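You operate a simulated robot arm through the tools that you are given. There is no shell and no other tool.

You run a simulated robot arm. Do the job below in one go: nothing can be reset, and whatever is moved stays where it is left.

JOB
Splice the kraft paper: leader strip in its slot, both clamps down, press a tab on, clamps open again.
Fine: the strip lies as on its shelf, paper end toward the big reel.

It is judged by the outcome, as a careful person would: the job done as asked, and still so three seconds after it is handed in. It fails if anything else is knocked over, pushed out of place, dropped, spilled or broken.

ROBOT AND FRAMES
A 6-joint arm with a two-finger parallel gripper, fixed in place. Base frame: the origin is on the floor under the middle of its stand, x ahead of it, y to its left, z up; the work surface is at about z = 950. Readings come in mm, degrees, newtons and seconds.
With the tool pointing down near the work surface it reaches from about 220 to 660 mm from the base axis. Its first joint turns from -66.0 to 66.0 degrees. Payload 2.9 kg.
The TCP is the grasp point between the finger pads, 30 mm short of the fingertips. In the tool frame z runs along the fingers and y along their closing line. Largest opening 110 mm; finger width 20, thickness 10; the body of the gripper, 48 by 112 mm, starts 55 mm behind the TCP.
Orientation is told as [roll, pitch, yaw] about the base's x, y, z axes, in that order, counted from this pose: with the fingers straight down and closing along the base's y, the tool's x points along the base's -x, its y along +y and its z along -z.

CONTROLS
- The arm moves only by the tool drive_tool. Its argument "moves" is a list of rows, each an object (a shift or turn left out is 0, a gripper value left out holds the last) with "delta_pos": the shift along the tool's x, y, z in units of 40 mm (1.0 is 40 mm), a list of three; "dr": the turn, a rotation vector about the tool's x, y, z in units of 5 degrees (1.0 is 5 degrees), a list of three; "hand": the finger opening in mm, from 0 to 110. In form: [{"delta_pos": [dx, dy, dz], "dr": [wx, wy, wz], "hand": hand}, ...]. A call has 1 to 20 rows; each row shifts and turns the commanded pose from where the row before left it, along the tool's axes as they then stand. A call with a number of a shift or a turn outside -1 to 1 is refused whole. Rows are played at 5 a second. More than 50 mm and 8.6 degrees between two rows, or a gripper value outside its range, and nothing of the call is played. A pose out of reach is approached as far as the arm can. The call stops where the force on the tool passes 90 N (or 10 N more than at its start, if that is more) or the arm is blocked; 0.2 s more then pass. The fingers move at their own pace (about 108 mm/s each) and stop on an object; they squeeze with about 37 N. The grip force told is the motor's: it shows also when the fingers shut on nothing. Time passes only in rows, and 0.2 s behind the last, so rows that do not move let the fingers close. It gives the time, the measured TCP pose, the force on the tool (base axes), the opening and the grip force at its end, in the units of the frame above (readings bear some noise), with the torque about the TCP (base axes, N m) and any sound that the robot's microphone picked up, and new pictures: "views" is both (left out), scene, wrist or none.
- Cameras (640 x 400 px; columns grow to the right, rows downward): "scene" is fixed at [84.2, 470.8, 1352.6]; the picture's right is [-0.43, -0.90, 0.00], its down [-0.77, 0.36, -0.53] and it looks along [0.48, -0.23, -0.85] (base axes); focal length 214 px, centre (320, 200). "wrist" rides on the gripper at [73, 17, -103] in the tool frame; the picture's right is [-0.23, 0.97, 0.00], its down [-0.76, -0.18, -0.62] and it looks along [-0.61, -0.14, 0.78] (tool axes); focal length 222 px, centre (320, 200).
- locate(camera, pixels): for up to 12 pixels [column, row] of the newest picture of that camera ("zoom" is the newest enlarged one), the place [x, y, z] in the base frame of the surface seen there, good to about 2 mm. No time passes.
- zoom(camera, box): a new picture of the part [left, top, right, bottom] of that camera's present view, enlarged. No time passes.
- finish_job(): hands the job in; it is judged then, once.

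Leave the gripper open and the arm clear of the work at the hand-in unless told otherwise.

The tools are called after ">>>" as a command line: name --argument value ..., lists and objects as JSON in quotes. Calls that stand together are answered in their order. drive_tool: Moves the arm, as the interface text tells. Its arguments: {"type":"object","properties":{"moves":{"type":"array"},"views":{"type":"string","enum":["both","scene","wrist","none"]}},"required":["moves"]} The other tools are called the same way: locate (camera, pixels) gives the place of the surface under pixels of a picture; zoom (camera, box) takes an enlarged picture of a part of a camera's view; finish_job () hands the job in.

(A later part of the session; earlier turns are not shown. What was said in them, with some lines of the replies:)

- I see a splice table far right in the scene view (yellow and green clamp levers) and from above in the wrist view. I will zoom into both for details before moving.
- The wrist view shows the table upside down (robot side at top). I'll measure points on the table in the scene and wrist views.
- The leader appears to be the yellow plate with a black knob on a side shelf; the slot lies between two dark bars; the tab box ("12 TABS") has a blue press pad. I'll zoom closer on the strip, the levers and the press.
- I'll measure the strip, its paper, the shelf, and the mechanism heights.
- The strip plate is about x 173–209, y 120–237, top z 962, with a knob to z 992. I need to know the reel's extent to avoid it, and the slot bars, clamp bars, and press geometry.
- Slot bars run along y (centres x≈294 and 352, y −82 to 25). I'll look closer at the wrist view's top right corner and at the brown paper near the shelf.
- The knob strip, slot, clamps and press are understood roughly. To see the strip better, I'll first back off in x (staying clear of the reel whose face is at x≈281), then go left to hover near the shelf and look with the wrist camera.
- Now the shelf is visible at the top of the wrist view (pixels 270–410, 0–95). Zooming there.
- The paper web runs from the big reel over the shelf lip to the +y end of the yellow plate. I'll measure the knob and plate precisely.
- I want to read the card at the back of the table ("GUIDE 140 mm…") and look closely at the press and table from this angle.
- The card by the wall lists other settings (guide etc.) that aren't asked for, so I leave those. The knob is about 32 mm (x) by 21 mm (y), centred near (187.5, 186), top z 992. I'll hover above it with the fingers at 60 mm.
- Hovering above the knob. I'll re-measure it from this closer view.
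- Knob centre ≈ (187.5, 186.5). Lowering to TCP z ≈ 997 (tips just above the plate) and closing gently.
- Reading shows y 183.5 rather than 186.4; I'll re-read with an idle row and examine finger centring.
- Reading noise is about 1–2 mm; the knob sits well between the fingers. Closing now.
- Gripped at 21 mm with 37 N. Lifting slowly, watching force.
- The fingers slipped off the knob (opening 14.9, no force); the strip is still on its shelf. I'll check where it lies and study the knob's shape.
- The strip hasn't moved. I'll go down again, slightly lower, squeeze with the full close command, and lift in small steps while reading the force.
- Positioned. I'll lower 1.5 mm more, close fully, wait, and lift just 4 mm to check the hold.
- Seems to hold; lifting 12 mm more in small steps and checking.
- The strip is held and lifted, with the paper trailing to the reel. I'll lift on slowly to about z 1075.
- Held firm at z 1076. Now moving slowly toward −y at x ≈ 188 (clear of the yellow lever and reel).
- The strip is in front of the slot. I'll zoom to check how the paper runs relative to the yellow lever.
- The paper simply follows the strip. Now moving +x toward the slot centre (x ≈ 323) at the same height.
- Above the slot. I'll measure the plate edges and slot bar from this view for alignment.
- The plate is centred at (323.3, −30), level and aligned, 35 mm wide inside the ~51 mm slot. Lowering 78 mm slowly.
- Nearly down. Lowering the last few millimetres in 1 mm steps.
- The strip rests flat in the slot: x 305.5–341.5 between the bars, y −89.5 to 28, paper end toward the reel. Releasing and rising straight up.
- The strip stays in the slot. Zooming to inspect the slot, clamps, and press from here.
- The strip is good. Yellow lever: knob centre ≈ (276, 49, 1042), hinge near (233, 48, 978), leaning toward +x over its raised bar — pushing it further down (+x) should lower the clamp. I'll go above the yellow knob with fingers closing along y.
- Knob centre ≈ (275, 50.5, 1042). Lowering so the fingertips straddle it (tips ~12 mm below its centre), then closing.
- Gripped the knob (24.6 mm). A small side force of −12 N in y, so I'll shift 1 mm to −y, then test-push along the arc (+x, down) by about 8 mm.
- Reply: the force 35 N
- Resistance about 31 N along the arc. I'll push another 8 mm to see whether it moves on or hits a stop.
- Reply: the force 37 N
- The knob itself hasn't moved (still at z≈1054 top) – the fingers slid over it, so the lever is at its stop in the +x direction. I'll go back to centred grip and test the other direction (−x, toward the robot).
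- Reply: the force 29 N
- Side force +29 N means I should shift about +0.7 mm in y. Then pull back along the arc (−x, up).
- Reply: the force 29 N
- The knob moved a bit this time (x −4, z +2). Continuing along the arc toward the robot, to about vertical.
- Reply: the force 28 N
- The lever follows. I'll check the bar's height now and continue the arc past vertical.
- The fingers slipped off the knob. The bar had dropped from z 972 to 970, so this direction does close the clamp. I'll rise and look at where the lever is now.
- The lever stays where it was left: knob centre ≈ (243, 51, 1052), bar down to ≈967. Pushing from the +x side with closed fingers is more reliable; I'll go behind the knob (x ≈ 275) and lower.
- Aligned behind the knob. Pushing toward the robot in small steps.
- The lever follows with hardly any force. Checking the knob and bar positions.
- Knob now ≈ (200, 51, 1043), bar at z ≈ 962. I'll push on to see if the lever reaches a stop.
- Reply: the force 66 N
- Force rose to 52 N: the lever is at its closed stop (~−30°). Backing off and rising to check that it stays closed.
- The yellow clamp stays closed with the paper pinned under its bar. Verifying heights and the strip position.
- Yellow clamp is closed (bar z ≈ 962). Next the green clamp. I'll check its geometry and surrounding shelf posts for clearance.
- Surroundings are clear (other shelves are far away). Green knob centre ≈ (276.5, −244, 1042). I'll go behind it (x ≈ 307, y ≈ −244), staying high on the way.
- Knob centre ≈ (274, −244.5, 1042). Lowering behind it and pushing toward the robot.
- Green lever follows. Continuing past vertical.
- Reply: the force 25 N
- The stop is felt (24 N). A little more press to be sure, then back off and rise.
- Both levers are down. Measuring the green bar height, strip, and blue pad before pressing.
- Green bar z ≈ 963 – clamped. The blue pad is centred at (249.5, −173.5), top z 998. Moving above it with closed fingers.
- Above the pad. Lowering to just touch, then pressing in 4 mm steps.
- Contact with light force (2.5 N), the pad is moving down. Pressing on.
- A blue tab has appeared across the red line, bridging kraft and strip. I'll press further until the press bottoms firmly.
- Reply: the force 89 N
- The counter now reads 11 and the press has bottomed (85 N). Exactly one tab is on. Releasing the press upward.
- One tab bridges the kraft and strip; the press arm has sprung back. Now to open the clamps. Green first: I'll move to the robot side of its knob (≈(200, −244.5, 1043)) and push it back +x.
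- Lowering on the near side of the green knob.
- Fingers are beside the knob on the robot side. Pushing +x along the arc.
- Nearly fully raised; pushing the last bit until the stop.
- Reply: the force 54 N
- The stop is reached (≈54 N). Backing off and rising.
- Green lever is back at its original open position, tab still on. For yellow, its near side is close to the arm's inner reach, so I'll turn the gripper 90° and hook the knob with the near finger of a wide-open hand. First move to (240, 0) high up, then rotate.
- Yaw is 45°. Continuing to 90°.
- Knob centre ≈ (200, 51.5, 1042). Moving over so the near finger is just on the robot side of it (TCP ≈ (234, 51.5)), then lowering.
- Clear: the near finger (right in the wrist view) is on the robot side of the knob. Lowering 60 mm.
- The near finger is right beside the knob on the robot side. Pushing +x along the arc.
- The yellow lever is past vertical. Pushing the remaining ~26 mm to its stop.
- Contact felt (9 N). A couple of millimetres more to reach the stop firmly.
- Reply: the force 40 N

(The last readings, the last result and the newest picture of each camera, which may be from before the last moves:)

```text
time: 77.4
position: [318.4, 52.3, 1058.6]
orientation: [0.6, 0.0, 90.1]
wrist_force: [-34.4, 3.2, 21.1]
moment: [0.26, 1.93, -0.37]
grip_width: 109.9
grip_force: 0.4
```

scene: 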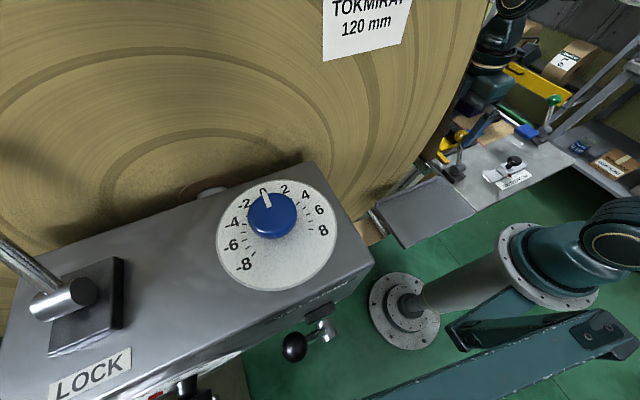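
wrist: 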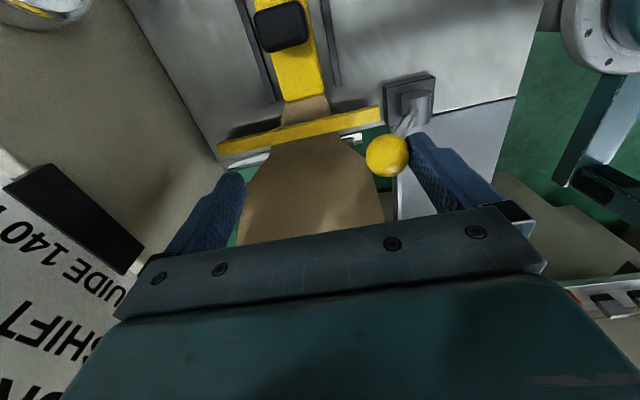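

At the stop (40 N). Backing off and rising, then away in −y.

>>> drive_tool --moves '[{"delta_pos": [0, 0.25, -0.05]}, {"delta_pos": [0, 0.1, -0.6]}, {"delta_pos": [0, 0, -0.9]}, {"delta_pos": [0.5, 0, -0.7]}, {"delta_pos": [0.9, 0, -0.3]}, {"delta_pos": [0.9, 0, 0]}, {}]' --views "both"

>>> zoom --camera "scene" --box '[420, 70, 580, 200]'

>>> zoom --camera "wrist" --box '[180, 0, 460, 200]'

```text
time: 79.0
position: [309.8, -38.9, 1159.4]
orientation: [-0.1, 0.0, 90.0]
wrist_force: [0.5, -0.1, 0.4]
moment: [0.03, 0.02, -0.01]
grip_width: 109.9
grip_force: 0.1
```

scene: 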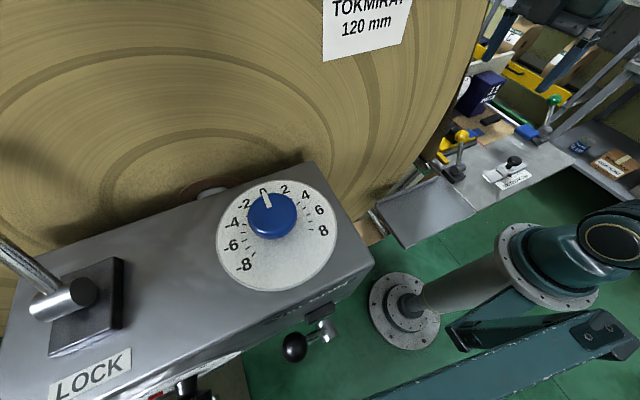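
wrist: 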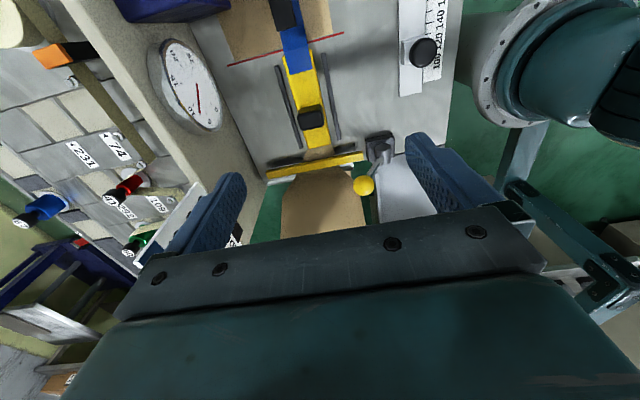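

```text
3.08 times, centred on (500, 135) of scene
```

zoom: 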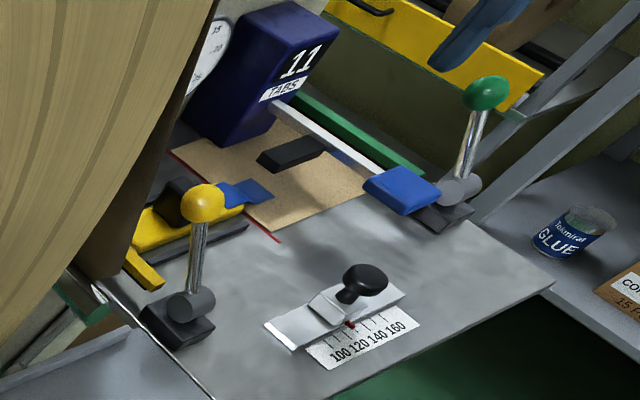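

```text
2.00 times, centred on (320, 100) of wrist
```

zoom: 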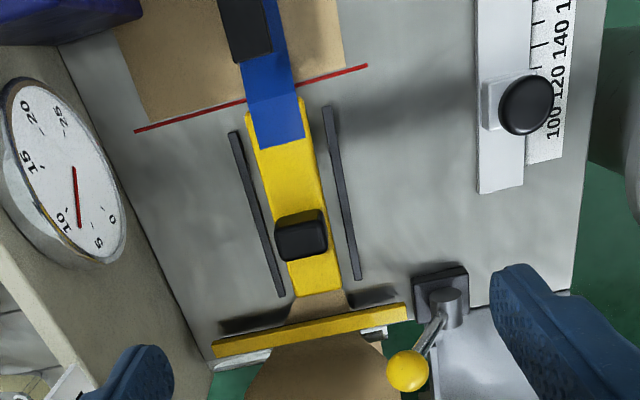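

Both levers are up. Checking bar heights, strip and tab positions, and the dial.

>>> locate --camera "zoom" --pixels '[[300, 337], [230, 350], [255, 130], [300, 110], [290, 285], [335, 280], [300, 235], [408, 370], [275, 130], [265, 30], [450, 300], [275, 100]]'

>>> zoom --camera "wrist" --box '[140, 20, 240, 140]'

>>> zoom --camera "wrist" --box '[250, 0, 370, 110]'

```text
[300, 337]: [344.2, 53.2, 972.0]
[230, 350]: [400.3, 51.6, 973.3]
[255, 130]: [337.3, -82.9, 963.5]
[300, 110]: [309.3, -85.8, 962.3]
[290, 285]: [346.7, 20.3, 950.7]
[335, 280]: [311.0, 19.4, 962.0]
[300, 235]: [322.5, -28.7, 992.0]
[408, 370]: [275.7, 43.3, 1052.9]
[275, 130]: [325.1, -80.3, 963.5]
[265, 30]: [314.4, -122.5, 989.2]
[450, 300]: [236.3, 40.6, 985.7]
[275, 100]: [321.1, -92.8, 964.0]
```

```text
3.33 times, centred on (190, 80) of wrist
```

zoom: 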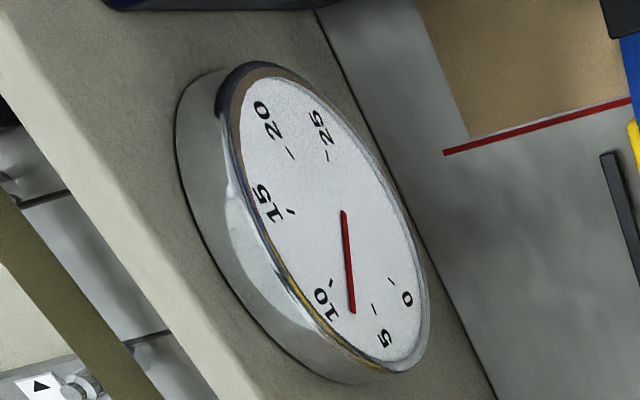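

```text
3.64 times, centred on (310, 55) of wrist
```

zoom: 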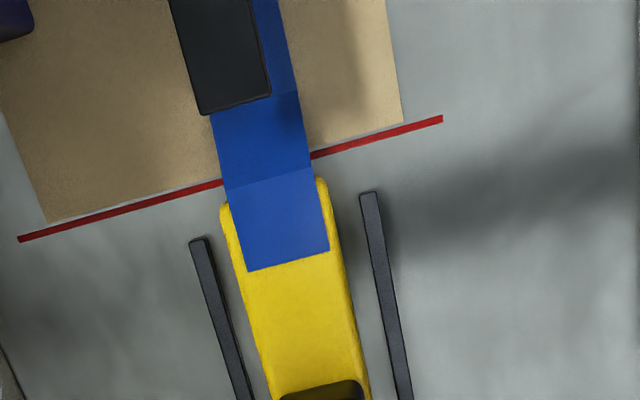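

Yellow bar back at z ≈ 972 (open), strip unmoved with the tab across the red line; the dial shows ≈8 (web tension now carried through the splice). I'll check the green bar too, and raise the arm clear.

>>> drive_tool --moves '[{"delta_pos": [0.2, 0, -0.9]}, {"delta_pos": [0.2, 0, -0.9]}, {"delta_pos": [0.2, 0, -0.9]}, {"delta_pos": [0.2, 0, -0.9]}, {"delta_pos": [0.2, 0, -0.9]}, {}, {}, {}, {}, {}]' --views "both"

>>> zoom --camera "scene" --box '[420, 70, 580, 200]'

>>> locate --camera "zoom" --pixels '[[350, 130], [400, 165], [487, 95], [205, 205], [145, 275], [400, 190], [290, 155], [185, 195], [240, 190], [200, 220], [365, 275], [350, 320]]'

```text
time: 81.2
position: [308.4, -78.6, 1343.4]
orientation: [-0.1, 0.0, 89.9]
wrist_force: [-0.5, 0.2, -0.5]
moment: [0.03, 0.0, -0.01]
grip_width: 109.9
grip_force: 0.0
```

scene: 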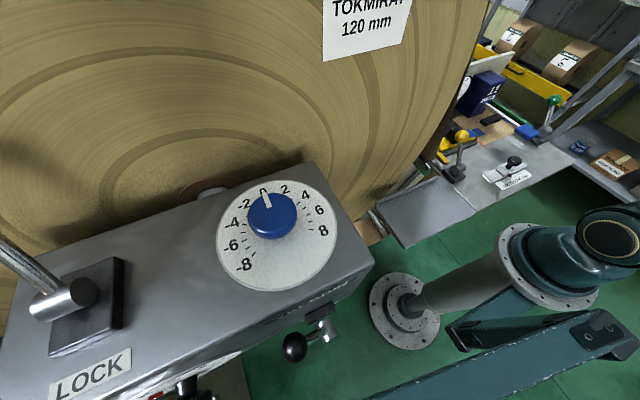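
wrist: 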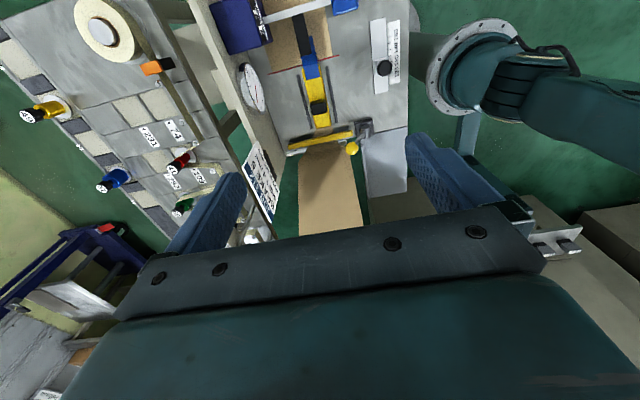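

```text
3.08 times, centred on (500, 135) of scene
```

zoom: 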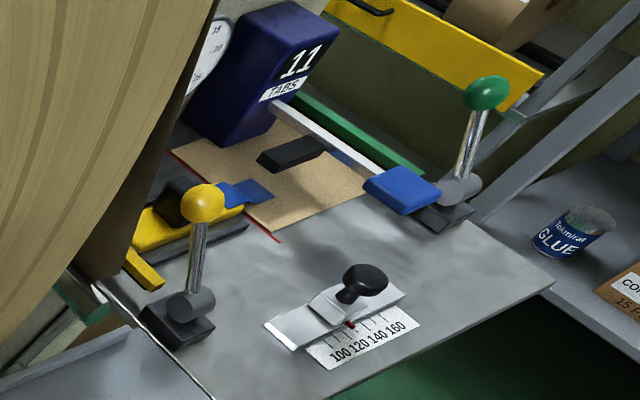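

```text
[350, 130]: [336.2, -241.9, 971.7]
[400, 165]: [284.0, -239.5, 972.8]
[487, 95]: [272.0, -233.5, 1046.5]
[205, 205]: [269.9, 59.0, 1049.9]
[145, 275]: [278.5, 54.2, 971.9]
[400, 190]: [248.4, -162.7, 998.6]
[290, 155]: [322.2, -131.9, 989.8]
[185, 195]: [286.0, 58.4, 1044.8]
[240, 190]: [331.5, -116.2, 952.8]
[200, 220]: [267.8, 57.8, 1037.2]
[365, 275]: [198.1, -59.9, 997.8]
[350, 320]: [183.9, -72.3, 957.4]
```

Everything checks out. The strip is in its slot with the paper end toward the big reel, and one tab bridges the splice (counter 12→11). Both clamps are open again, with their bars back at z ≈ 972. The press and guide are unmoved, and the arm is high and clear with the gripper open. Handing in.

>>> finish_job

```text
The job is handed in.
```

The kraft paper is spliced and the job is handed in.

- **Leader strip:** it lies flat in its slot, oriented as it was on the shelf, with the paper end toward the big reel. Its front end sits about 7 mm short of the red line.
- **Clamps:** both went down to their stops before the tab was pressed, and both are open again with the bars back at their starting height.
- **Tab:** one tab is on, bridging the strip and the kraft paper across the red line. The tab counter went from 12 to 11.
- **Arm:** it is high and clear of the work with the gripper open.

My first grip on the strip slipped before it left the shelf, and the fingers slid off the yellow lever knob once. Neither put anything out of place.

After the clamps opened, the dial at the back of the table read about 8, where it had read 0 before. I took that as web tension now running through the splice, but I did not confirm it. The card there lists settings for job 312 (brake 5, shift 4 mm, guide 140 mm). I left those alone because you did not ask for them; the guide is still at 120.
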